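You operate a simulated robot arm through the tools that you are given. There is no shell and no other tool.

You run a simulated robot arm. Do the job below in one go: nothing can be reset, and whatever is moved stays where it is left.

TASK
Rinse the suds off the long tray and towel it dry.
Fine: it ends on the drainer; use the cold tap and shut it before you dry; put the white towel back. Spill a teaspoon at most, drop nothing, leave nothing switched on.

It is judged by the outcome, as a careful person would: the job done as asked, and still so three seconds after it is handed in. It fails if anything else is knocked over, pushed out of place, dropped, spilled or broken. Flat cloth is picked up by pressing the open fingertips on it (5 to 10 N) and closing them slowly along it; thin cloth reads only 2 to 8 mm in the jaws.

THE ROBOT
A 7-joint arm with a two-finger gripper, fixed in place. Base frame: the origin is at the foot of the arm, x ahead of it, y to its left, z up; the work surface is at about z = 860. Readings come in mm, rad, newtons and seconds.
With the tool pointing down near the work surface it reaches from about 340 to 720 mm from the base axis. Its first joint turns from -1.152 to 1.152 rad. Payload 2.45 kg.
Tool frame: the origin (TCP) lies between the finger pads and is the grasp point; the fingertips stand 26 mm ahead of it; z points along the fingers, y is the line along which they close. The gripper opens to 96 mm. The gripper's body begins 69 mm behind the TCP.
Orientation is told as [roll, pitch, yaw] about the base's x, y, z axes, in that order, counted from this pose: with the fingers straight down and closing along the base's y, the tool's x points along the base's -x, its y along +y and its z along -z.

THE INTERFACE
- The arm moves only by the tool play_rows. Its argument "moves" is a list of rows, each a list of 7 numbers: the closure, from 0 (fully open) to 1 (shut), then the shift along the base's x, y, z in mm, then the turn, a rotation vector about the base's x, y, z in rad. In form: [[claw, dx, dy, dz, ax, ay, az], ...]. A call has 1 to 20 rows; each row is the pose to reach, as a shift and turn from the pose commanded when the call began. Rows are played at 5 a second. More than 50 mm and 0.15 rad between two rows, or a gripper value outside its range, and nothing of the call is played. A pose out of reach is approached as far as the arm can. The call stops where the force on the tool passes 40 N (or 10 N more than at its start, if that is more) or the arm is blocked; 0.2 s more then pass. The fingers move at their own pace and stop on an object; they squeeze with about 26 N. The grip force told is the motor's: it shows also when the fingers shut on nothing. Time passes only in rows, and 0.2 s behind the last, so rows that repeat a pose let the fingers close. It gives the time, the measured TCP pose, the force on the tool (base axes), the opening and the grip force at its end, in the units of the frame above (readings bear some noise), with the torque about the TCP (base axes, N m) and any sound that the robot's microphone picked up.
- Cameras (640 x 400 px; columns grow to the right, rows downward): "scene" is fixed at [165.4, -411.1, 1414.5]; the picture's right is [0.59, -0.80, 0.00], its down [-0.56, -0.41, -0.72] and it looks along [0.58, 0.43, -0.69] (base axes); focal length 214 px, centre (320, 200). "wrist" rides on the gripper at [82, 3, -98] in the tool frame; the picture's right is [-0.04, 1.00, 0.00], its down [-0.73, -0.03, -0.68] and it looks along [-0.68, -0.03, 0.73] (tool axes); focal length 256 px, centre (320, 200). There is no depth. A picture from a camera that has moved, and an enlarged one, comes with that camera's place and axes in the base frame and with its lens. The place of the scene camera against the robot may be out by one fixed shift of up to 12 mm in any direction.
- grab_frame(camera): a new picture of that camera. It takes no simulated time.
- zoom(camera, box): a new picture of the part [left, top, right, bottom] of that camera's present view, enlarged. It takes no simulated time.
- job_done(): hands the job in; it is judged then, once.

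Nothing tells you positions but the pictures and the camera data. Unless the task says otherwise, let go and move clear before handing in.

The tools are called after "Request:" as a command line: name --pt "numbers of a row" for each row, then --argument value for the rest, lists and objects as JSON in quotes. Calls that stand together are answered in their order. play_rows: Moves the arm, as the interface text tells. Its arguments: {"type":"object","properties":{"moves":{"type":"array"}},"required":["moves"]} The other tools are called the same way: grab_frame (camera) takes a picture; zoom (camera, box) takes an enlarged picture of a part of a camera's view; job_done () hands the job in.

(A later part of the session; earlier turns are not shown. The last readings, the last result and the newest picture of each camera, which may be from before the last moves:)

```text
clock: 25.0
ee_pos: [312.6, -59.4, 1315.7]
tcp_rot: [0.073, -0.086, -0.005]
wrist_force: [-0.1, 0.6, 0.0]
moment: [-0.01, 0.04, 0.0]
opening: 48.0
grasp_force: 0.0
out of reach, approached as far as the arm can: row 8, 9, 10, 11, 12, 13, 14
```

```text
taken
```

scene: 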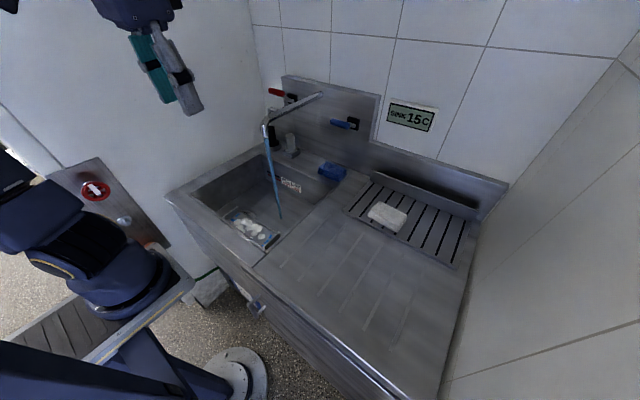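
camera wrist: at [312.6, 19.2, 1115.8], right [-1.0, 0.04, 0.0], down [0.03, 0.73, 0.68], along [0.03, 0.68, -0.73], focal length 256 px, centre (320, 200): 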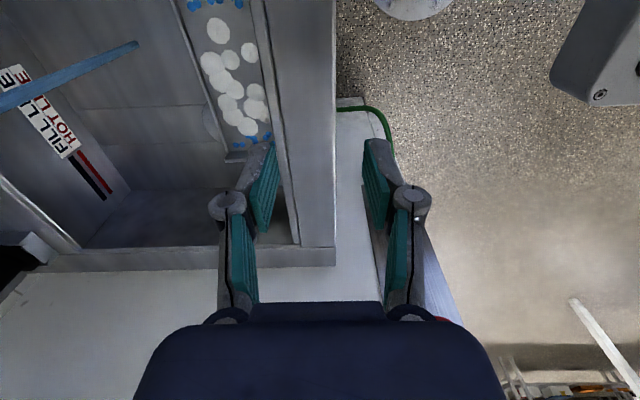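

The arm is still limited here. I compare the base posture to the start to understand which joint is at its limit.

Request:
zoom --camera "scene" --box '[0, 0, 240, 340]'

Request:
grab_frame --camera "wrist"

```text
1.18 times, centred on (120, 170) of scene
camera zoom: at [165.4, -411.1, 1414.5], right [0.59, -0.8, 0.0], down [-0.56, -0.41, -0.72], along [0.58, 0.43, -0.69], focal length 252 px, centre (555, 235)
```

zoom: 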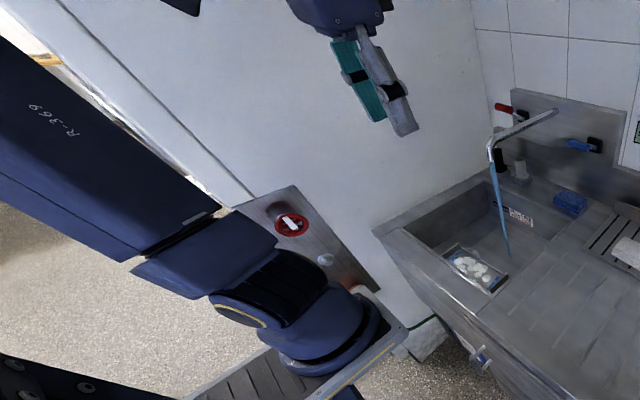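

```text
taken
camera wrist: at [224.0, -63.5, 1406.4], right [0.04, 1.0, 0.08], down [0.67, -0.08, 0.74], along [0.74, 0.02, -0.67], focal length 256 px, centre (320, 200)
```

wrist: 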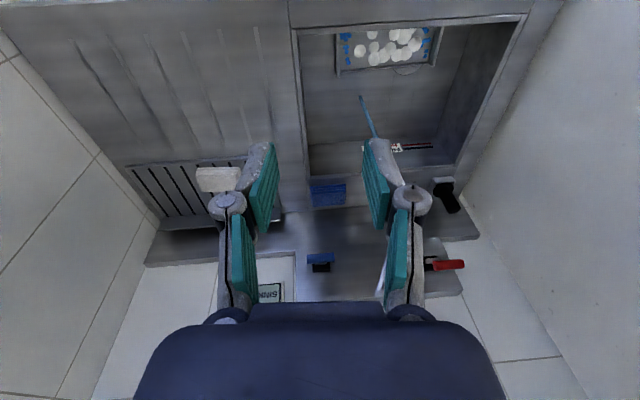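

The shoulder has drifted toward a joint limit after folding the arm close. I extend the hand forward again in free space to bring the arm to a better posture.

Request:
play_rows --pt "0.5 20 10 -10 -0.03 0.03 0" --pt "0.5 50 20 -20 -0.073 0.086 0" --pt "0.5 85 30 -30 -0.073 0.086 0" --pt "0.5 120 30 -40 -0.073 0.086 0" --pt "0.5 155 30 -45 -0.073 0.086 0" --pt "0.5 155 30 -45 -0.073 0.086 0"

Request:
grab_frame --camera "scene"

```text
clock: 26.4
ee_pos: [367.9, 17.9, 1258.0]
tcp_rot: [0.004, -0.007, -0.002]
wrist_force: [-0.4, -0.4, 0.4]
moment: [0.03, -0.01, 0.03]
opening: 47.8
grasp_force: 0.0
out of reach, approached as far as the arm can: row 1, 2, 3, 4, 5, 6
```

```text
taken
```

scene: 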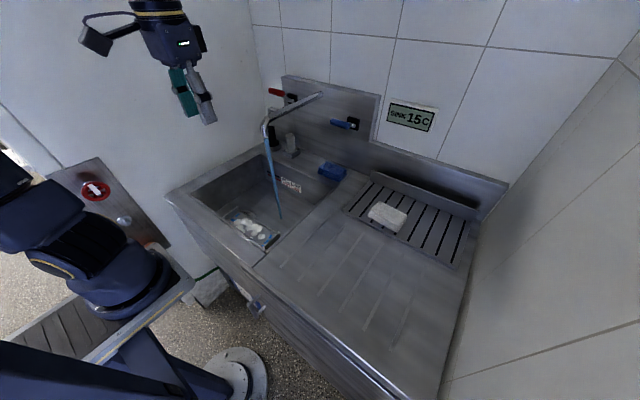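

Still limited in x from this posture. I try swinging the hand toward +y to rotate the shoulder off its limit.

Request:
play_rows --pt "0.5 -5 40 0 0 0 0" --pt "0.5 -10 80 0 0 0 0" --pt "0.5 -20 120 0 0 0 0" --pt "0.5 -30 160 0 0 0 0" --pt "0.5 -40 200 0 0 0 0" --pt "0.5 -40 200 0 0 0 0"

Request:
grab_frame --camera "scene"

```text
clock: 27.8
ee_pos: [306.4, 195.9, 1253.8]
tcp_rot: [0.001, -0.005, 0.002]
wrist_force: [-0.2, 0.1, -0.2]
moment: [-0.02, -0.02, 0.0]
opening: 47.8
grasp_force: 0.1
out of reach, approached as far as the arm can: row 4, 5, 6
```

```text
taken
```

scene: 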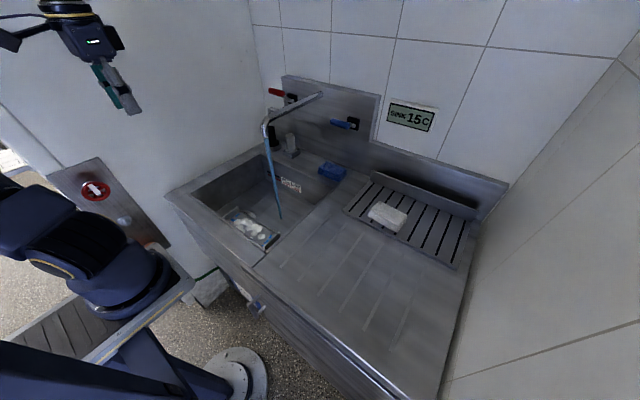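

I try re-extending with the fingers pitched slightly forward, retracing the earlier good path.

Request:
play_rows --pt "0.5 15 -30 -10 0 -0.1 0" --pt "0.5 35 -60 -20 0 -0.2 0" --pt "0.5 55 -95 -30 0 -0.3 0" --pt "0.5 80 -130 -40 0 -0.4 0" --pt "0.5 105 -165 -50 0 -0.5 0" --pt "0.5 130 -195 -60 0 -0.6 0" --pt "0.5 155 -225 -65 0 -0.7 0" --pt "0.5 180 -250 -65 0 -0.8 0" --pt "0.5 180 -250 -65 0 -0.8 0"

Request:
grab_frame --camera "scene"

```text
clock: 29.8
ee_pos: [485.8, -53.4, 1189.6]
tcp_rot: [0.0, -0.803, -0.001]
wrist_force: [-0.1, -0.5, -0.2]
moment: [0.0, -0.02, -0.01]
opening: 48.2
grasp_force: 0.0
```

```text
taken
```

scene: 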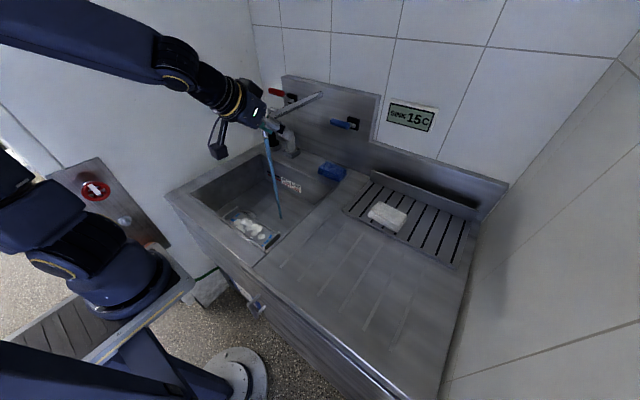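

Reachable again in this posture. I retrace to the earlier extended pose (561, -60, 1061) to see whether the shoulder returns.

Request:
play_rows --pt "0.5 40 -7 -10 0 -0.11 0" --pt "0.5 85 -9 -10 0 -0.22 0" --pt "0.5 130 -9 -15 0 -0.33 0" --pt "0.5 175 -9 -20 0 -0.44 0" --pt "0.5 220 -9 -30 0 -0.55 0" --pt "0.5 210 -9 -70 0 -0.55 0" --pt "0.5 170 -9 -95 0 -0.55 0" --pt "0.5 125 -7 -115 0 -0.55 0" --pt "0.5 78 -6 -128 0 -0.55 0" --pt "0.5 78 -6 -128 0 -0.55 0"

Request:
grab_frame --camera "scene"

```text
clock: 32.0
ee_pos: [562.6, -60.2, 1061.6]
tcp_rot: [-0.003, -1.352, 0.0]
wrist_force: [0.1, -0.5, -0.3]
moment: [-0.03, -0.01, -0.02]
opening: 47.9
grasp_force: 0.3
```

```text
taken
```

scene: 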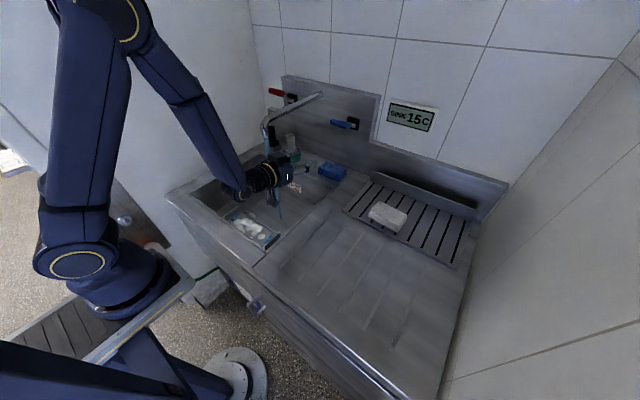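

The shoulder is back in its good posture. I retrace the earlier path to the overhead pose at (394, 150, 1121), which worked before.

Request:
play_rows --pt "0.5 -13 16 10 0 0.13 0" --pt "0.5 -26 33 20 0 0.265 0" --pt "0.5 -38 49 30 0 0.4 0" --pt "0.5 -51 65 40 0 0.535 0" --pt "0.5 -64 81 45 0 0.67 0" --pt "0.5 -76 98 50 0 0.805 0" --pt "0.5 -89 114 55 0 0.94 0" --pt "0.5 -102 130 60 0 1.075 0" --pt "0.5 -115 146 65 0 1.21 0" --pt "0.5 -128 163 70 0 1.345 0" --pt "0.5 -140 179 70 0 1.48 0" --pt "0.5 -153 195 70 0 1.615 0" --pt "0.5 -168 210 65 0 1.75 0" --pt "0.5 -168 210 65 0 1.75 0"

Request:
grab_frame --camera "scene"

```text
clock: 35.0
ee_pos: [397.7, 149.7, 1127.7]
tcp_rot: [-0.002, 0.4, 0.0]
wrist_force: [-0.3, -0.2, -0.4]
moment: [-0.01, -0.01, -0.03]
opening: 48.2
grasp_force: 0.0
```

```text
taken
```

scene: 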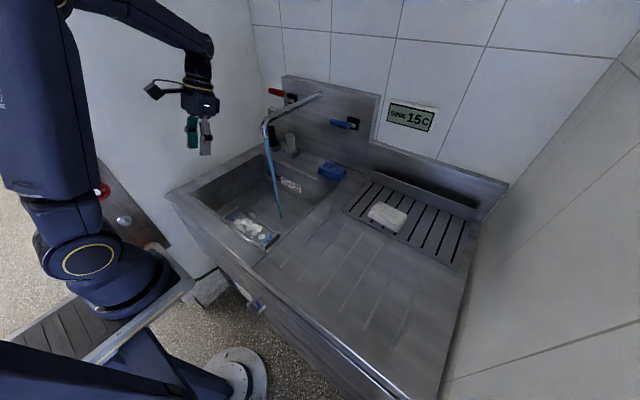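

Good posture recovered. Now I move over the tray's right end wall (about (437, 262)), pitch 0.45, and descend to just above it.

Request:
play_rows --pt "0.5 6 16 -40 0 0.02 0" --pt "0.5 12 32 -80 0 0.04 0" --pt "0.5 18 48 -120 0 0.05 0" --pt "0.5 24 64 -160 0 0.05 0" --pt "0.5 30 80 -200 0 0.05 0" --pt "0.5 36 97 -240 0 0.05 0" --pt "0.5 39 113 -280 0 0.05 0" --pt "0.5 39 113 -320 0 0.05 0" --pt "0.5 39 113 -350 0 0.05 0" --pt "0.5 39 113 -350 0 0.05 0"

Request:
grab_frame --camera "scene"

Request:
grab_frame --camera "wrist"

```text
clock: 37.2
ee_pos: [435.4, 262.4, 777.4]
tcp_rot: [0.001, 0.445, 0.001]
wrist_force: [0.3, -0.3, -0.5]
moment: [-0.02, 0.03, 0.02]
opening: 48.2
grasp_force: 0.1
```

```text
taken
```

scene: 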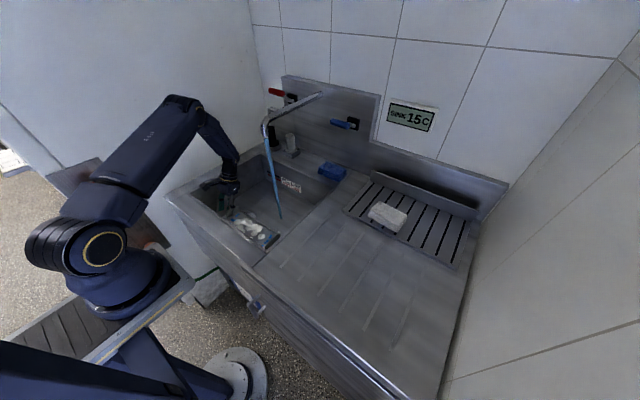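

```text
taken
camera wrist: at [404.9, 265.9, 902.0], right [0.04, 1.0, -0.02], down [0.96, -0.03, 0.29], along [0.29, -0.03, -0.96], focal length 256 px, centre (320, 200)
```

wrist: 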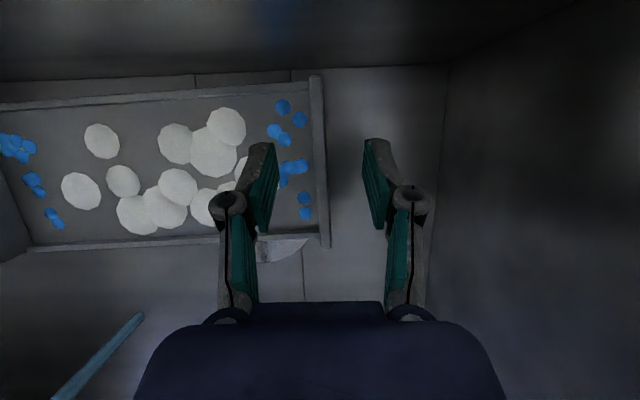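

The end wall sits centred between the open fingers. Lowering and closing on it.

Request:
play_rows --pt "0.5 1 0 -10 0 0 0" --pt "0.5 2 0 -20 0 0 0" --pt "0.5 2 0 -28 0 0 0" --pt "0.5 2 0 -33 0 0 0" --pt "0.5 2 0 -33 0 0 0"

Request:
grab_frame --camera "wrist"

```text
clock: 38.4
ee_pos: [438.7, 263.0, 743.1]
tcp_rot: [-0.001, 0.449, -0.001]
wrist_force: [0.0, -0.2, -0.1]
moment: [0.01, -0.01, 0.01]
opening: 48.0
grasp_force: 0.1
```

```text
taken
camera wrist: at [408.3, 265.7, 868.1], right [0.04, 1.0, -0.02], down [0.96, -0.03, 0.29], along [0.29, -0.03, -0.96], focal length 256 px, centre (320, 200)
```

wrist: 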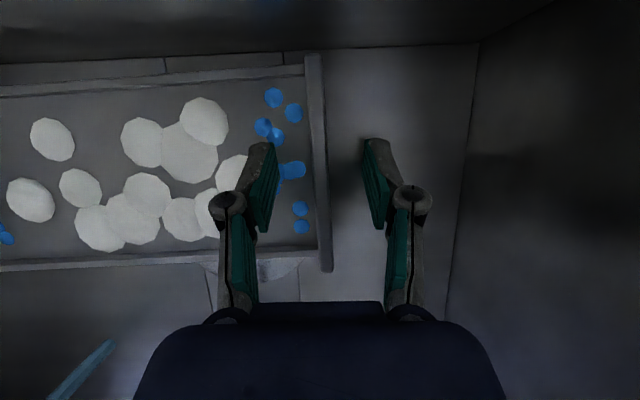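

No contact yet; I go 3 mm lower and close on the wall.

Request:
play_rows --pt "0.5 0 0 -2 0 0 0" --pt "0.5 0 0 -3 0 0 0" --pt "0.7 0 0 -3 0 0 0" --pt "0.85 0 0 -3 0 0 0" --pt "1 0 0 -3 0 0 0" --pt "1 0 0 -3 0 0 0" --pt "1 0 0 -3 0 0 0"

Request:
grab_frame --camera "wrist"

```text
clock: 39.4
ee_pos: [441.2, 261.4, 743.4]
tcp_rot: [-0.006, 0.449, -0.006]
wrist_force: [-0.3, -9.8, 33.1]
moment: [-0.84, 0.03, -0.05]
opening: 27.9
grasp_force: 10.0
stopped in row 4: the force on the tool passed its limit at 44 N (the readings are from after the stop); the commanded pose is now the measured one
```

```text
taken
camera wrist: at [410.0, 264.9, 868.7], right [0.04, 1.0, -0.02], down [0.96, -0.03, 0.29], along [0.29, -0.03, -0.96], focal length 256 px, centre (320, 200)
```

wrist: 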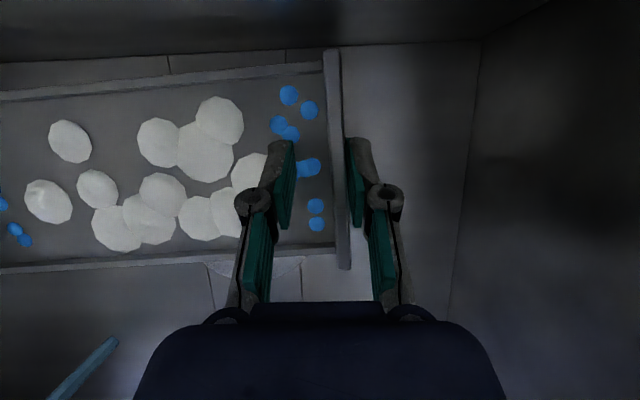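

The inner fingertip pressed on the tray floor (33 N). I raise a few millimetres and close again.

Request:
play_rows --pt "0.7 0 0 4 0.006 0 0.006" --pt "0.7 0 0 7 0.006 0 0.006" --pt "0.7 0 0 7 0.006 0 0.006"

Request:
grab_frame --camera "wrist"

```text
clock: 40.2
ee_pos: [437.9, 260.8, 749.0]
tcp_rot: [0.002, 0.449, 0.005]
wrist_force: [0.1, -0.1, -0.7]
moment: [0.0, -0.02, -0.02]
opening: 28.8
grasp_force: 0.2
```

```text
taken
camera wrist: at [408.3, 264.1, 873.3], right [0.03, 1.0, -0.02], down [0.96, -0.02, 0.29], along [0.29, -0.02, -0.96], focal length 256 px, centre (320, 200)
```

wrist: 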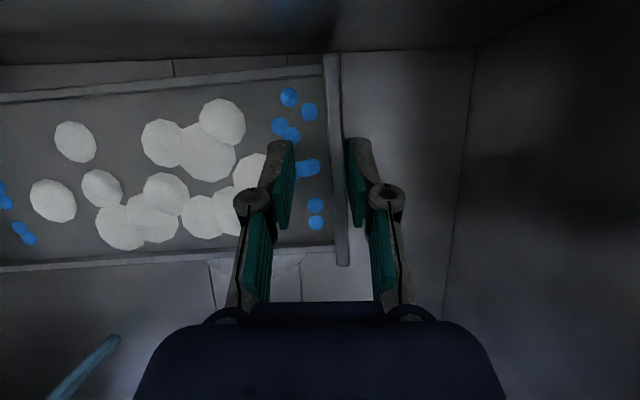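

The tray slid about 7 mm toward +y. I recentre on the end wall and close.

Request:
play_rows --pt "0.7 0 4 0 -0.002 0 -0.003" --pt "0.7 0 7 0 -0.002 0 -0.003" --pt "0.7 0 7 -2 -0.002 0 -0.003" --pt "0.8 0 7 -2 -0.002 0 -0.003" --pt "0.9 0 7 -2 -0.002 0 -0.003" --pt "1 0 7 -2 -0.002 0 -0.003" --pt "1 0 7 -2 -0.002 0 -0.003" --pt "1 0 7 -2 -0.002 0 -0.003"

Request:
grab_frame --camera "wrist"

```text
clock: 42.0
ee_pos: [439.1, 268.0, 746.8]
tcp_rot: [0.0, 0.45, 0.001]
wrist_force: [-0.7, -0.2, 0.3]
moment: [0.01, -0.08, -0.07]
opening: 7.6
grasp_force: 26.5
```

```text
taken
camera wrist: at [409.1, 271.5, 871.1], right [0.03, 1.0, -0.02], down [0.96, -0.03, 0.29], along [0.29, -0.03, -0.96], focal length 256 px, centre (320, 200)
```

wrist: 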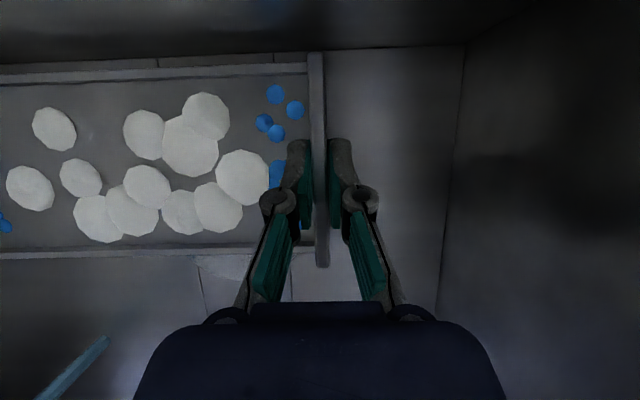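

Gripped at 7.6 mm with full force. I lift slowly 40 mm as a test.

Request:
play_rows --pt "1 0 0 5 0 0 0" --pt "1 0 0 12 0 0 0" --pt "1 0 0 20 0 0 0" --pt "1 0 0 30 0 0 0" --pt "1 0 0 40 0 0 0" --pt "1 0 0 40 0 0 0"

Request:
grab_frame --camera "wrist"

Request:
zoom --camera "scene" --box '[180, 120, 320, 260]'

```text
clock: 43.4
ee_pos: [439.8, 268.2, 786.2]
tcp_rot: [-0.002, 0.451, 0.001]
wrist_force: [-0.4, -0.1, -2.5]
moment: [0.22, -0.01, -0.02]
opening: 7.7
grasp_force: 26.2
```

```text
taken
camera wrist: at [409.1, 271.8, 911.0], right [0.03, 1.0, -0.02], down [0.96, -0.03, 0.29], along [0.29, -0.03, -0.96], focal length 256 px, centre (320, 200)
```

wrist: 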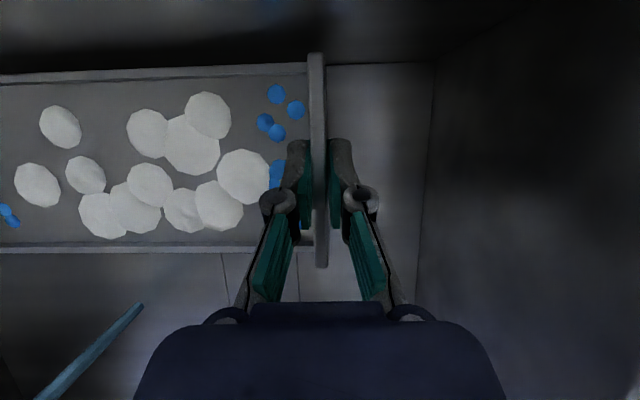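

```text
2.86 times, centred on (250, 190) of scene
camera zoom: at [165.5, -411.1, 1414.5], right [0.59, -0.8, 0.0], down [-0.56, -0.41, -0.72], along [0.58, 0.43, -0.69], focal length 613 px, centre (520, 229)
```

zoom: 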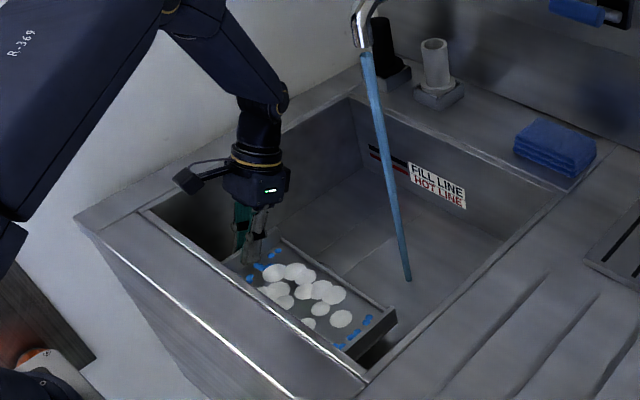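

The tray is light (~0.25 kg) and held firmly level. I move it under the stream area, tilting its far edge up about 26° so that water runs off over the near edge into the basin.

Request:
play_rows --pt "1 25 5 5 0 -0.1 0" --pt "1 50 10 10 0 -0.2 0" --pt "1 70 15 14 0 -0.32 0" --pt "1 77 15 14 0 -0.45 0" --pt "1 77 15 14 0 -0.45 0"

Request:
grab_frame --camera "wrist"

Request:
grab_frame --camera "scene"

```text
clock: 44.6
ee_pos: [516.3, 283.9, 800.0]
tcp_rot: [-0.001, 0.0, 0.002]
wrist_force: [-0.1, -0.2, -2.2]
moment: [0.21, 0.01, -0.04]
opening: 7.7
grasp_force: 25.9
```

```text
taken
camera wrist: at [435.2, 287.8, 899.1], right [0.04, 1.0, 0.0], down [0.73, -0.03, 0.68], along [0.68, -0.03, -0.73], focal length 256 px, centre (320, 200)
```

wrist: 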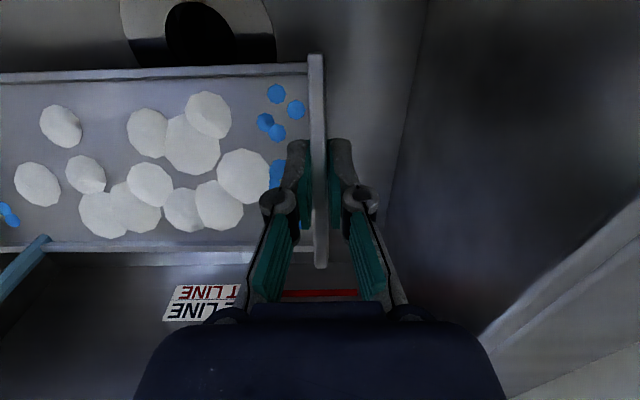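

```text
taken
```

scene: 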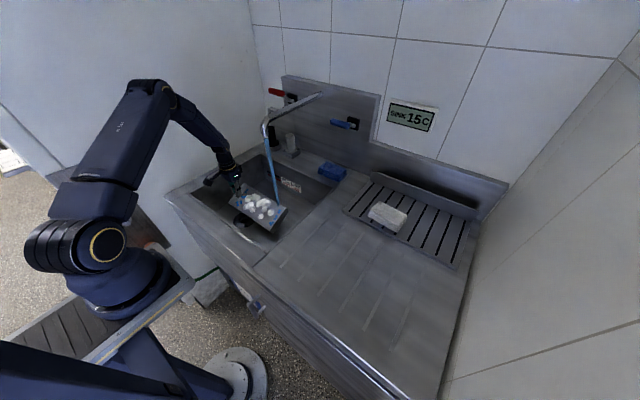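

The stream is just beyond the tray's far edge. I sweep the tray under it slowly, first pass across the left-side suds.

Request:
play_rows --pt "1 10 -10 0 0 0 0" --pt "1 20 -13 0 0 0 0" --pt "1 30 -13 0 0 0 0" --pt "1 40 -13 0 0 0 0" --pt "1 50 -13 0 0 0 0" --pt "1 60 -13 0 0 0 0" --pt "1 70 -13 0 0 0 0" --pt "1 80 -13 0 0 0 0" --pt "1 84 -20 0 0 0 0" --pt "1 80 -28 0 0 0 0" --pt "1 70 -28 0 0 0 0" --pt "1 60 -28 0 0 0 0" --pt "1 50 -28 0 0 0 0" --pt "1 40 -28 0 0 0 0" --pt "1 30 -28 0 0 0 0" --pt "1 20 -28 0 0 0 0" --pt "1 10 -28 0 0 0 0"

Request:
grab_frame --camera "wrist"

Request:
zoom --camera "scene" --box '[180, 120, 320, 260]'

```text
clock: 48.2
ee_pos: [524.7, 254.7, 800.2]
tcp_rot: [-0.003, -0.001, 0.002]
wrist_force: [0.3, -0.5, -1.8]
moment: [0.25, -0.03, 0.0]
opening: 7.8
grasp_force: 25.8
```

```text
taken
camera wrist: at [444.3, 258.1, 899.5], right [0.04, 1.0, 0.0], down [0.73, -0.03, 0.68], along [0.68, -0.03, -0.73], focal length 256 px, centre (320, 200)
```

wrist: 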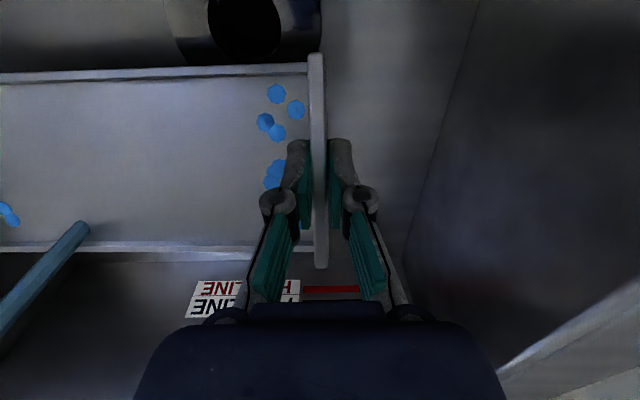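

```text
2.86 times, centred on (250, 190) of scene
camera zoom: at [165.5, -411.1, 1414.5], right [0.59, -0.8, 0.0], down [-0.56, -0.41, -0.72], along [0.58, 0.43, -0.69], focal length 613 px, centre (520, 229)
```

zoom: 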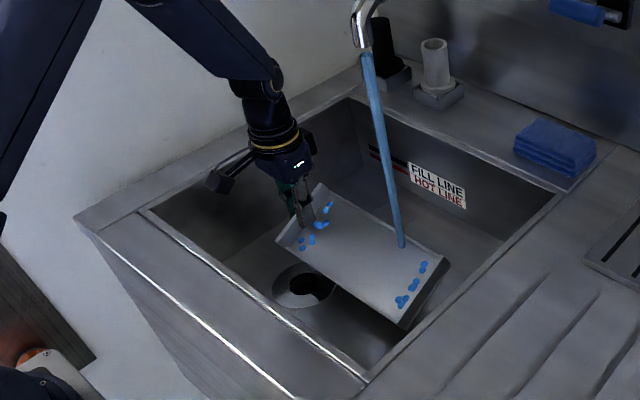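

All white suds are gone after this pass. I check closely what the blue marks are and whether any suds remain.

Request:
zoom --camera "scene" --box '[240, 175, 285, 240]'

Request:
zoom --camera "wrist" --box '[0, 40, 340, 270]'

```text
6.15 times, centred on (262, 208) of scene
camera zoom: at [165.5, -411.1, 1414.5], right [0.59, -0.8, 0.0], down [-0.56, -0.41, -0.72], along [0.58, 0.43, -0.69], focal length 1320 px, centre (674, 154)
```

zoom: 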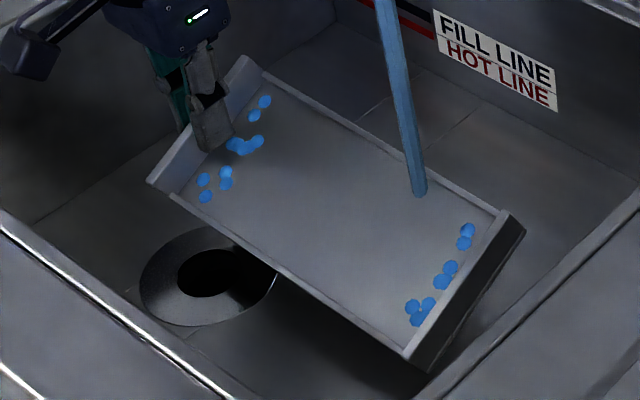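

```text
1.74 times, centred on (170, 155) of wrist
camera zoom: at [444.3, 258.1, 899.5], right [0.04, 1.0, 0.0], down [0.73, -0.03, 0.68], along [0.68, -0.03, -0.73], focal length 445 px, centre (581, 278)
```

zoom: 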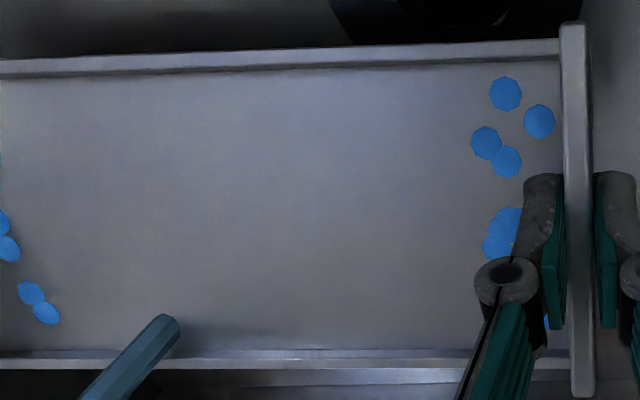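

The suds are off; the blue clusters at both ends look like a printed pattern, but I run the stream over the left-end ones to be sure.

Request:
play_rows --pt "1 -5 10 15 0 0 0" --pt "1 -10 30 30 0 0 0" --pt "1 -8 50 35 0 0 0" --pt "1 0 59 35 0 0 0" --pt "1 10 59 35 0 0 0" --pt "1 20 59 35 0 0 0" --pt "1 30 59 35 0 0 0" --pt "1 40 59 35 0 0 0" --pt "1 50 59 35 0 0 0" --pt "1 60 59 35 0 0 0" --pt "1 70 59 35 0 0 0" --pt "1 70 59 35 0 0 0"

Request:
zoom --camera "scene" --box '[200, 130, 300, 250]'

```text
clock: 50.8
ee_pos: [596.5, 312.4, 835.1]
tcp_rot: [-0.002, 0.001, 0.003]
wrist_force: [0.1, 0.8, -2.5]
moment: [0.28, 0.02, -0.03]
opening: 7.6
grasp_force: 25.7
```

```text
3.33 times, centred on (250, 190) of scene
camera zoom: at [165.5, -411.1, 1414.5], right [0.59, -0.8, 0.0], down [-0.56, -0.41, -0.72], along [0.58, 0.43, -0.69], focal length 715 px, centre (553, 233)
```

zoom: 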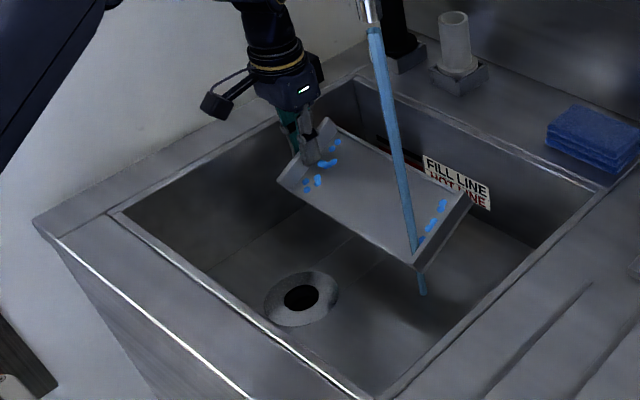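

The blue marks stay under the stream, so they are a printed pattern. I give one more rinse pass over the middle and right half, staying inside the basin.

Request:
play_rows --pt "1 0 -30 -5 0 0 0" --pt "1 0 -60 -15 0 0 0" --pt "1 0 -84 -20 0 0 0" --pt "1 -14 -84 -20 0 0 0" --pt "1 -28 -84 -20 0 0 0" --pt "1 -42 -84 -20 0 0 0" --pt "1 -56 -84 -20 0 0 0" --pt "1 -70 -84 -20 0 0 0" --pt "1 -76 -95 -20 0 0 0" --pt "1 -70 -106 -20 0 0 0" --pt "1 -56 -106 -20 0 0 0" --pt "1 -42 -106 -20 0 0 0" --pt "1 -28 -106 -20 0 0 0" --pt "1 -14 -106 -20 0 0 0" --pt "1 0 -106 -20 0 0 0"

Request:
grab_frame --camera "wrist"

Request:
zoom --camera "scene" --box '[200, 130, 300, 250]'

```text
clock: 54.0
ee_pos: [594.9, 207.5, 815.0]
tcp_rot: [-0.001, 0.003, 0.003]
wrist_force: [1.0, 0.3, -2.3]
moment: [0.23, 0.04, 0.02]
opening: 7.7
grasp_force: 25.8
```

```text
taken
camera wrist: at [514.8, 211.6, 913.8], right [0.04, 1.0, 0.0], down [0.73, -0.03, 0.68], along [0.68, -0.03, -0.73], focal length 256 px, centre (320, 200)
```

wrist: 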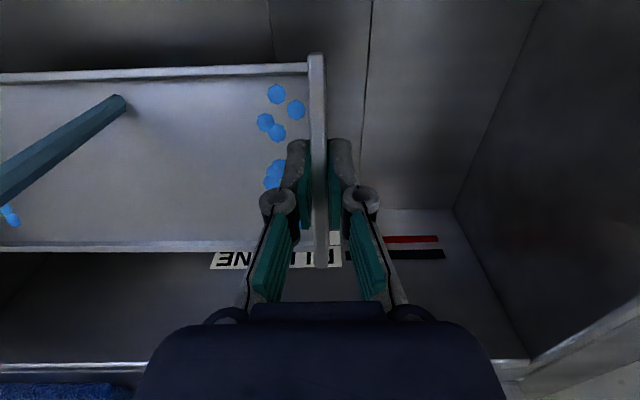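

```text
3.33 times, centred on (250, 190) of scene
camera zoom: at [165.5, -411.1, 1414.5], right [0.59, -0.8, 0.0], down [-0.56, -0.41, -0.72], along [0.58, 0.43, -0.69], focal length 715 px, centre (553, 233)
```

zoom: 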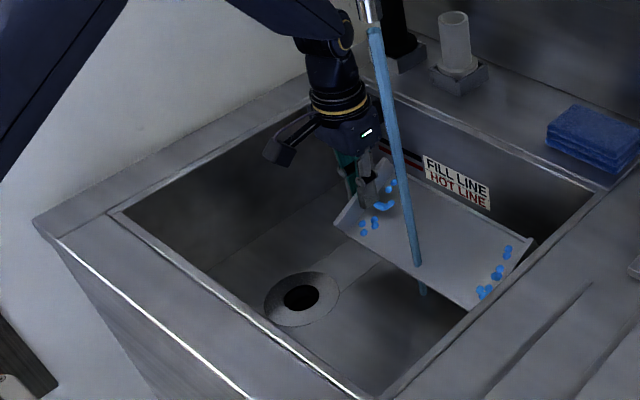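

Rinsing is done. I move the tray out of the stream, still over the basin, and tilt it steeply to let it drain.

Request:
play_rows --pt "1 -30 15 12 0 0 0" --pt "1 -62 30 25 0 0 0" --pt "1 -95 45 38 0 0 0" --pt "1 -98 60 45 0 -0.14 0" --pt "1 -98 60 45 0 -0.28 0" --pt "1 -98 60 45 0 -0.42 0" --pt "1 -98 60 45 0 -0.56 0" --pt "1 -98 60 45 0 -0.7 0" --pt "1 -98 60 45 0 -0.7 0" --pt "1 -98 60 45 0 -0.7 0" --pt "1 -98 60 45 0 -0.7 0" --pt "1 -98 60 45 0 -0.7 0" --pt "1 -98 60 45 0 -0.7 0" --pt "1 -98 60 45 0 -0.7 0" --pt "1 -98 60 45 0 -0.7 0" --pt "1 -98 60 45 0 -0.7 0"

Request:
grab_frame --camera "wrist"

Request:
zoom --camera "scene" --box '[160, 90, 320, 250]'

```text
clock: 57.4
ee_pos: [496.5, 266.6, 860.8]
tcp_rot: [-0.01, -0.472, 0.002]
wrist_force: [-0.4, -0.1, -2.4]
moment: [0.22, 0.03, 0.02]
opening: 7.7
grasp_force: 26.0
out of reach, approached as far as the arm can: row 7, 8, 9, 10, 11, 12, 13, 14, 15, 16
```

```text
taken
camera wrist: at [381.2, 271.0, 911.3], right [0.04, 1.0, 0.01], down [0.35, -0.02, 0.94], along [0.94, -0.03, -0.35], focal length 256 px, centre (320, 200)
```

wrist: 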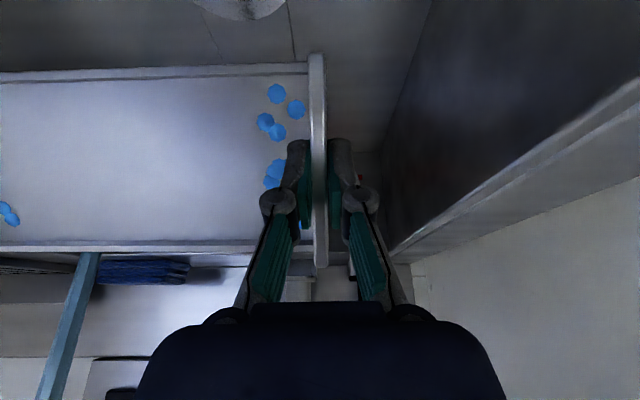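

```text
2.50 times, centred on (240, 170) of scene
camera zoom: at [165.5, -411.1, 1414.5], right [0.59, -0.8, 0.0], down [-0.56, -0.41, -0.72], along [0.58, 0.43, -0.69], focal length 536 px, centre (520, 275)
```

zoom: 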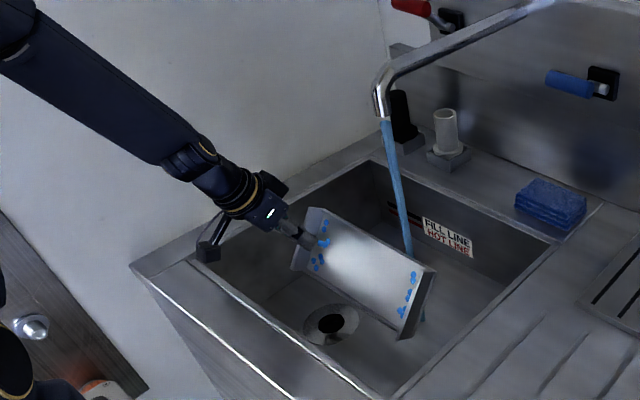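

The tray has drained at about 53°. Now I return the tool to vertical (tray still tilted toward the basin) while rising to clear the rim.

Request:
play_rows --pt "1 0 0 0 0 0 0" --pt "1 0 0 0 0 0 0" --pt "1 0 0 0 0 0 0" --pt "1 0 0 0 0 0 0" --pt "1 -10 0 15 0.005 0.12 0" --pt "1 -20 0 35 0.01 0.24 0" --pt "1 -35 0 60 0.01 0.36 0" --pt "1 -50 -5 85 0.01 0.47 0" --pt "1 -56 -30 95 0.01 0.47 0" --pt "1 -56 -60 100 0.01 0.47 0" --pt "1 -56 -60 100 0.01 0.47 0"

Request:
grab_frame --camera "scene"

```text
clock: 59.8
ee_pos: [439.3, 207.5, 960.5]
tcp_rot: [0.0, -0.003, 0.0]
wrist_force: [0.4, -0.3, -3.3]
moment: [0.28, 0.01, 0.02]
opening: 7.8
grasp_force: 26.1
```

```text
taken
```

scene: 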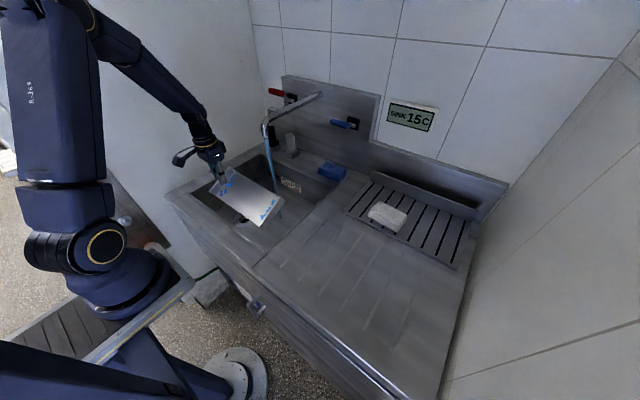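

Carrying the tray over toward the ribbed drainer, keeping the hand clear of the spout.

Request:
play_rows --pt "1 0 -35 0 0 0 0" --pt "1 0 -75 0 0 0 0" --pt "1 0 -117 0 0 0 0" --pt "1 0 -159 0 0 0 0" --pt "1 0 -201 0 0 0 0" --pt "1 5 -243 0 0 0 0" --pt "1 10 -285 0 0 0 0" --pt "1 20 -325 0 0 0 0" --pt "1 35 -360 0 0 0 0" --pt "1 40 -372 0 0 0 0" --pt "1 40 -372 0 0 0 0"

Request:
grab_frame --camera "scene"

```text
clock: 62.2
ee_pos: [482.8, -166.1, 960.1]
tcp_rot: [0.0, -0.003, 0.0]
wrist_force: [1.5, 0.6, -1.0]
moment: [0.22, -0.01, -0.03]
opening: 7.8
grasp_force: 26.4
```

```text
taken
```

scene: 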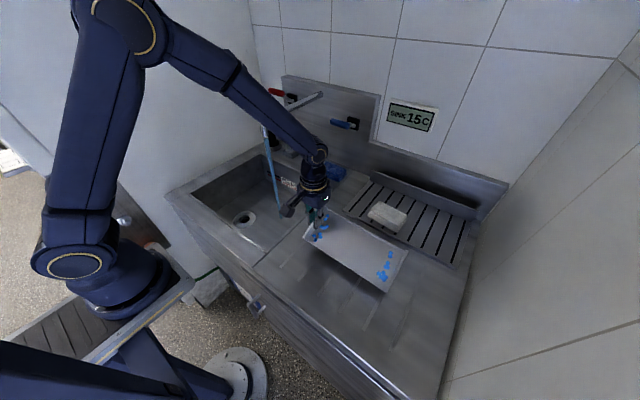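

The arm is in a good posture over the drainer. I level the tray and lower it toward the ribbed surface.

Request:
play_rows --pt "1 0 0 -5 0 0.12 0" --pt "1 0 0 -12 0 0.24 0" --pt "1 0 0 -22 0 0.36 0" --pt "1 0 0 -32 0 0.453 0" --pt "1 0 0 -40 0 0.453 0" --pt "1 0 0 -40 0 0.453 0"

Request:
grab_frame --camera "scene"

Request:
grab_frame --camera "wrist"

```text
clock: 63.6
ee_pos: [480.4, -163.4, 920.3]
tcp_rot: [0.001, 0.452, 0.0]
wrist_force: [0.0, 0.3, -1.2]
moment: [0.25, -0.01, 0.02]
opening: 7.8
grasp_force: 26.7
```

```text
taken
```

scene: 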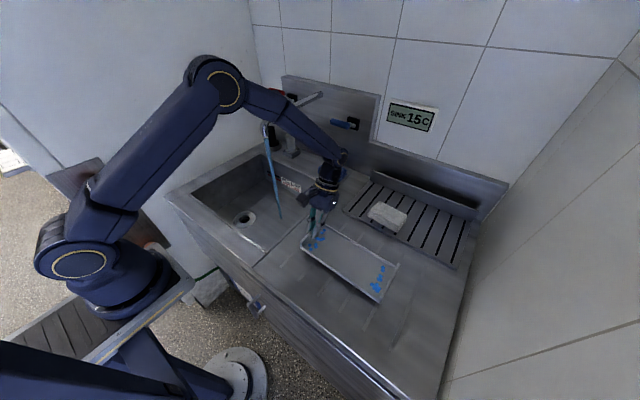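

```text
taken
camera wrist: at [451.1, -160.0, 1044.4], right [0.04, 1.0, -0.02], down [0.96, -0.03, 0.29], along [0.29, -0.03, -0.96], focal length 256 px, centre (320, 200)
```

wrist: 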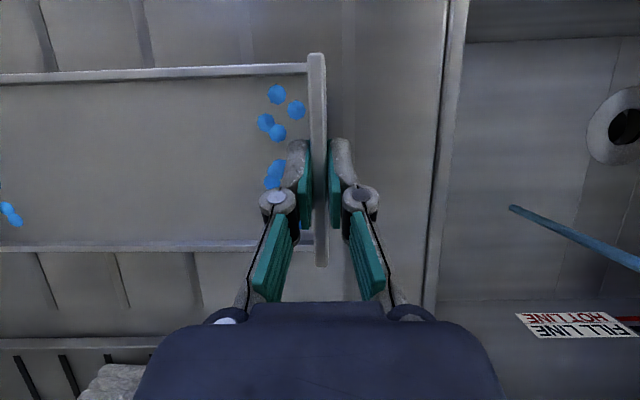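

Level and above the ribs. Lowering gently to contact.

Request:
play_rows --pt "1 0 0 -6 0 0 0" --pt "1 0 0 -11 0 0 0" --pt "1 0 0 -15 0 0 0" --pt "1 0 0 -18 0 0 0" --pt "1 0 0 -20 0 0 0" --pt "1 0 0 -20 0 0 0"

Request:
zoom --camera "scene" --box '[270, 170, 430, 310]'

```text
clock: 65.0
ee_pos: [481.6, -163.9, 900.1]
tcp_rot: [0.0, 0.451, 0.001]
wrist_force: [-0.8, -0.5, -1.6]
moment: [-0.05, -0.02, -0.14]
opening: 7.5
grasp_force: 26.2
```

```text
2.86 times, centred on (350, 240) of scene
camera zoom: at [165.4, -411.1, 1414.5], right [0.59, -0.8, 0.0], down [-0.56, -0.41, -0.72], along [0.58, 0.43, -0.69], focal length 613 px, centre (234, 86)
```

zoom: 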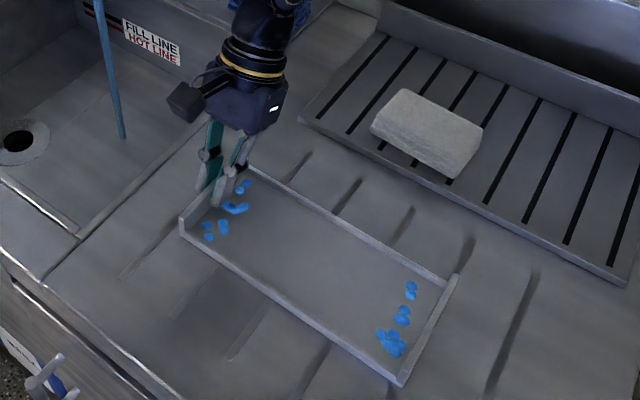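

The tray's far end has touched (moment dropped). One more millimetre or two, then release.

Request:
play_rows --pt "1 0 0 -1 0 0 0" --pt "1 0 0 -2 0 0 0" --pt "1 0 0 -2 0 0 0"

```text
clock: 65.8
ee_pos: [480.8, -163.7, 897.3]
tcp_rot: [0.0, 0.452, 0.002]
wrist_force: [-0.8, 0.3, -0.7]
moment: [-0.08, -0.05, -0.1]
opening: 7.6
grasp_force: 26.3
```

The tray rests on the drainer. Opening the fingers and lifting clear.

Request:
play_rows --pt "0.85 0 0 0 0 0 0" --pt "0.7 0 0 0 0 0 0" --pt "0.6 0 0 0 0 0 0" --pt "0.6 0 0 0 0 0 0" --pt "0.6 0 0 15 0 0 0" --pt "0.6 0 0 35 0 0 0" --pt "0.6 0 0 60 0 -0.1 0" --pt "0.6 0 0 90 0 -0.2 0" --pt "0.6 0 0 120 0 -0.3 0"

Request:
grab_frame --camera "scene"

Request:
grab_frame --camera "wrist"

```text
clock: 67.8
ee_pos: [482.1, -162.7, 1019.0]
tcp_rot: [0.002, 0.15, 0.001]
wrist_force: [1.4, -0.4, 0.7]
moment: [0.04, 0.01, 0.04]
opening: 38.5
grasp_force: 0.0
```

```text
taken
```

scene: 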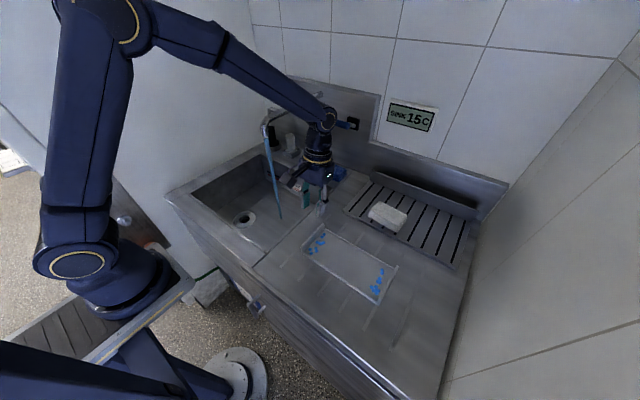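

```text
taken
camera wrist: at [416.9, -158.8, 1129.3], right [0.04, 1.0, -0.01], down [0.83, -0.03, 0.56], along [0.56, -0.03, -0.83], focal length 256 px, centre (320, 200)
```

wrist: 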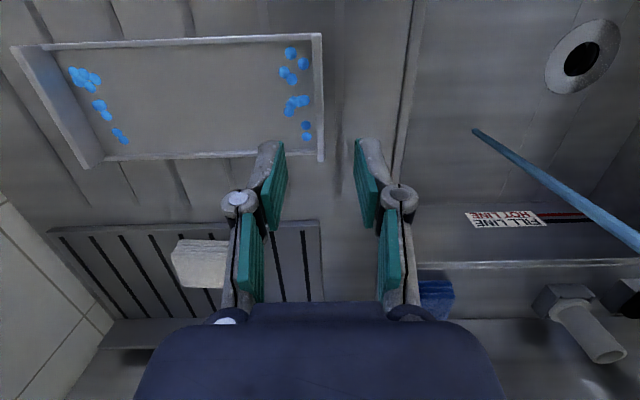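

The tray sits well on the drainer. Now I shut the cold tap: fingers shut, pointing forward, under the blue bar as before.

Request:
play_rows --pt "0.8 5 10 10 0 -0.14 0" --pt "1 12 20 20 0 -0.28 0" --pt "1 20 30 30 0 -0.42 0" --pt "1 28 40 35 0 -0.56 0" --pt "1 36 50 40 0 -0.7 0" --pt "1 44 60 42 0 -0.84 0" --pt "1 52 70 42 0 -0.98 0" --pt "1 60 80 42 0 -1.12 0" --pt "1 68 90 42 0 -1.26 0" --pt "1 75 98 42 0 -1.4 0" --pt "1 79 104 42 0 -1.5 0" --pt "1 79 104 42 0 -1.5 0"

Request:
grab_frame --camera "scene"

Request:
grab_frame --camera "wrist"

```text
clock: 70.4
ee_pos: [560.6, -60.4, 1060.5]
tcp_rot: [0.002, -1.352, -0.001]
wrist_force: [0.3, 0.5, 0.0]
moment: [0.02, 0.03, 0.02]
opening: 0.1
grasp_force: 26.3
out of reach, approached as far as the arm can: row 7
```

```text
taken
```

scene: 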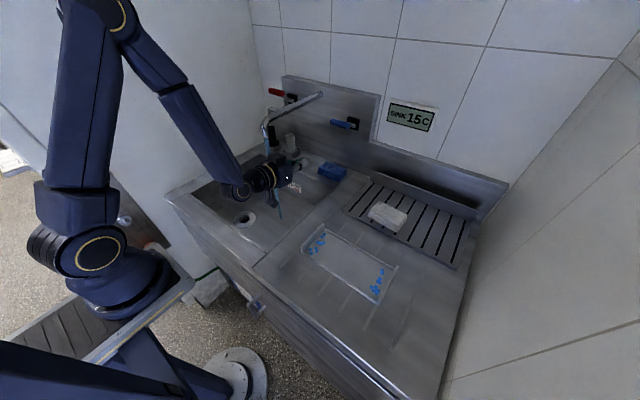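

```text
taken
camera wrist: at [447.2, -56.5, 1003.1], right [0.01, 1.0, 0.04], down [-0.5, -0.03, 0.86], along [0.86, -0.03, 0.5], focal length 256 px, centre (320, 200)
```

wrist: 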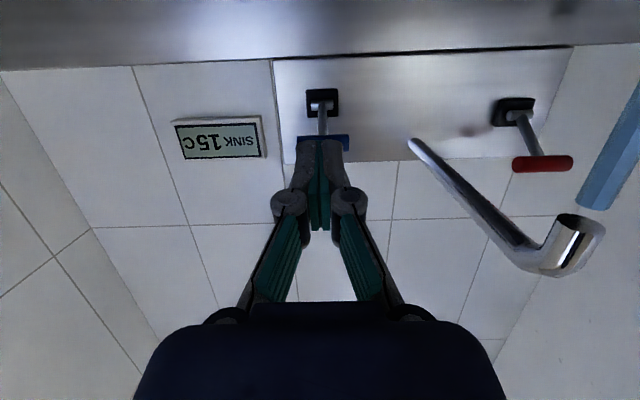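

Same pose as before. Going under the bar and raising it to shut.

Request:
play_rows --pt "1 40 1 0 0 0 0" --pt "1 80 1 0 0 0 0" --pt "1 120 1 0 0 0 0" --pt "1 155 1 0 0 0 0" --pt "1 184 1 0 0 0 0" --pt "1 184 1 6 0 0 0" --pt "1 184 1 12 0 0 0" --pt "1 184 1 18 0 0 0" --pt "1 184 1 23 0 0 0" --pt "1 184 1 28 0 0 0" --pt "1 184 1 32 0 0 0" --pt "1 184 1 36 0 0 0" --pt "1 184 1 40 0 0 0" --pt "1 184 1 42 0 0 0" --pt "1 184 1 42 0 0 0"

Request:
zoom --camera "scene" --box '[220, 75, 380, 195]'

Request:
zoom --camera "scene" --box '[220, 120, 320, 240]'

```text
clock: 73.6
ee_pos: [745.2, -59.0, 1101.2]
tcp_rot: [-0.002, -1.343, 0.002]
wrist_force: [0.3, -1.5, -10.4]
moment: [0.02, 0.22, -0.01]
opening: 5.9
grasp_force: 28.5
out of reach, approached as far as the arm can: row 1, 2, 3, 4, 5
```

```text
3.33 times, centred on (300, 135) of scene
camera zoom: at [165.7, -411.1, 1414.5], right [0.59, -0.8, 0.0], down [-0.56, -0.41, -0.72], along [0.58, 0.43, -0.69], focal length 715 px, centre (387, 417)
```

zoom: 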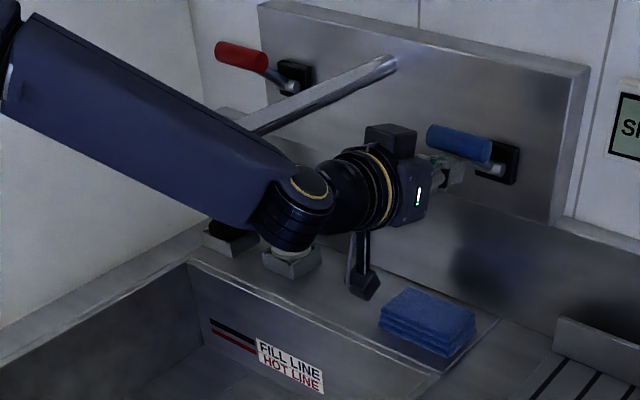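

```text
3.33 times, centred on (270, 180) of scene
camera zoom: at [165.7, -411.1, 1414.5], right [0.59, -0.8, 0.0], down [-0.56, -0.41, -0.72], along [0.58, 0.43, -0.69], focal length 715 px, centre (487, 267)
```

zoom: 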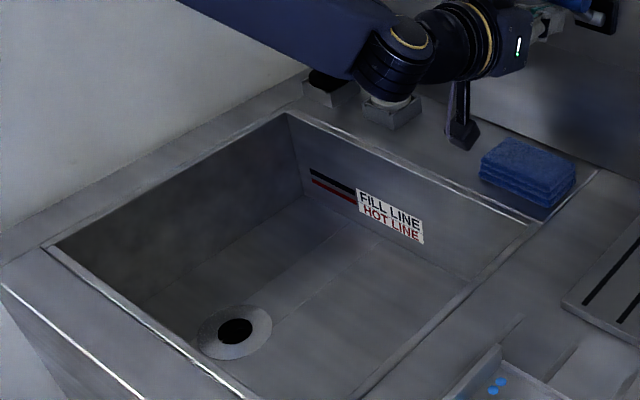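

The stream has stopped and the lever is at its end stop. I back off downward and out.

Request:
play_rows --pt "1 -2 0 -6 0 0 0" --pt "1 -4 0 -14 0 0 0" --pt "1 -10 0 -22 0 0 0" --pt "1 -40 0 -27 0 0 0" --pt "1 -80 0 -30 0 0 0" --pt "1 -120 0 -35 0 0 0" --pt "1 -160 0 -40 0 0 0" --pt "1 -184 0 -40 0 0 0" --pt "1 -184 0 -40 0 0 0"

Request:
grab_frame --camera "scene"

Request:
grab_frame --camera "wrist"

```text
clock: 75.6
ee_pos: [563.3, -59.0, 1061.0]
tcp_rot: [-0.001, -1.349, 0.0]
wrist_force: [-0.2, 0.3, 0.0]
moment: [0.01, 0.0, 0.02]
opening: 0.0
grasp_force: 28.9
```

```text
taken
```

scene: 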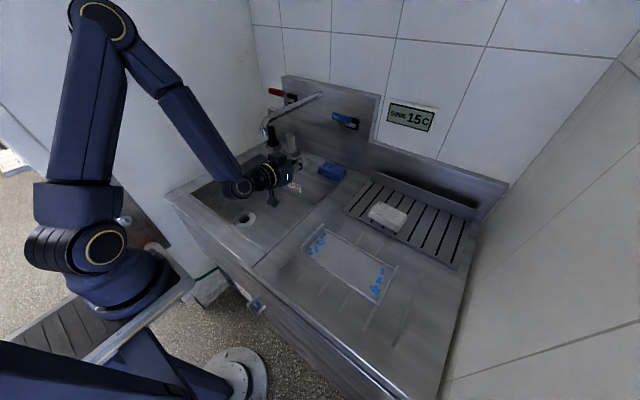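

```text
taken
camera wrist: at [449.8, -55.9, 1003.8], right [0.01, 1.0, 0.04], down [-0.5, -0.03, 0.87], along [0.87, -0.03, 0.5], focal length 256 px, centre (320, 200)
```

wrist: 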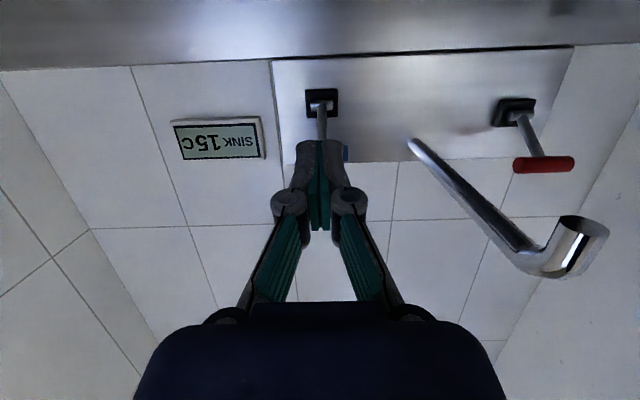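

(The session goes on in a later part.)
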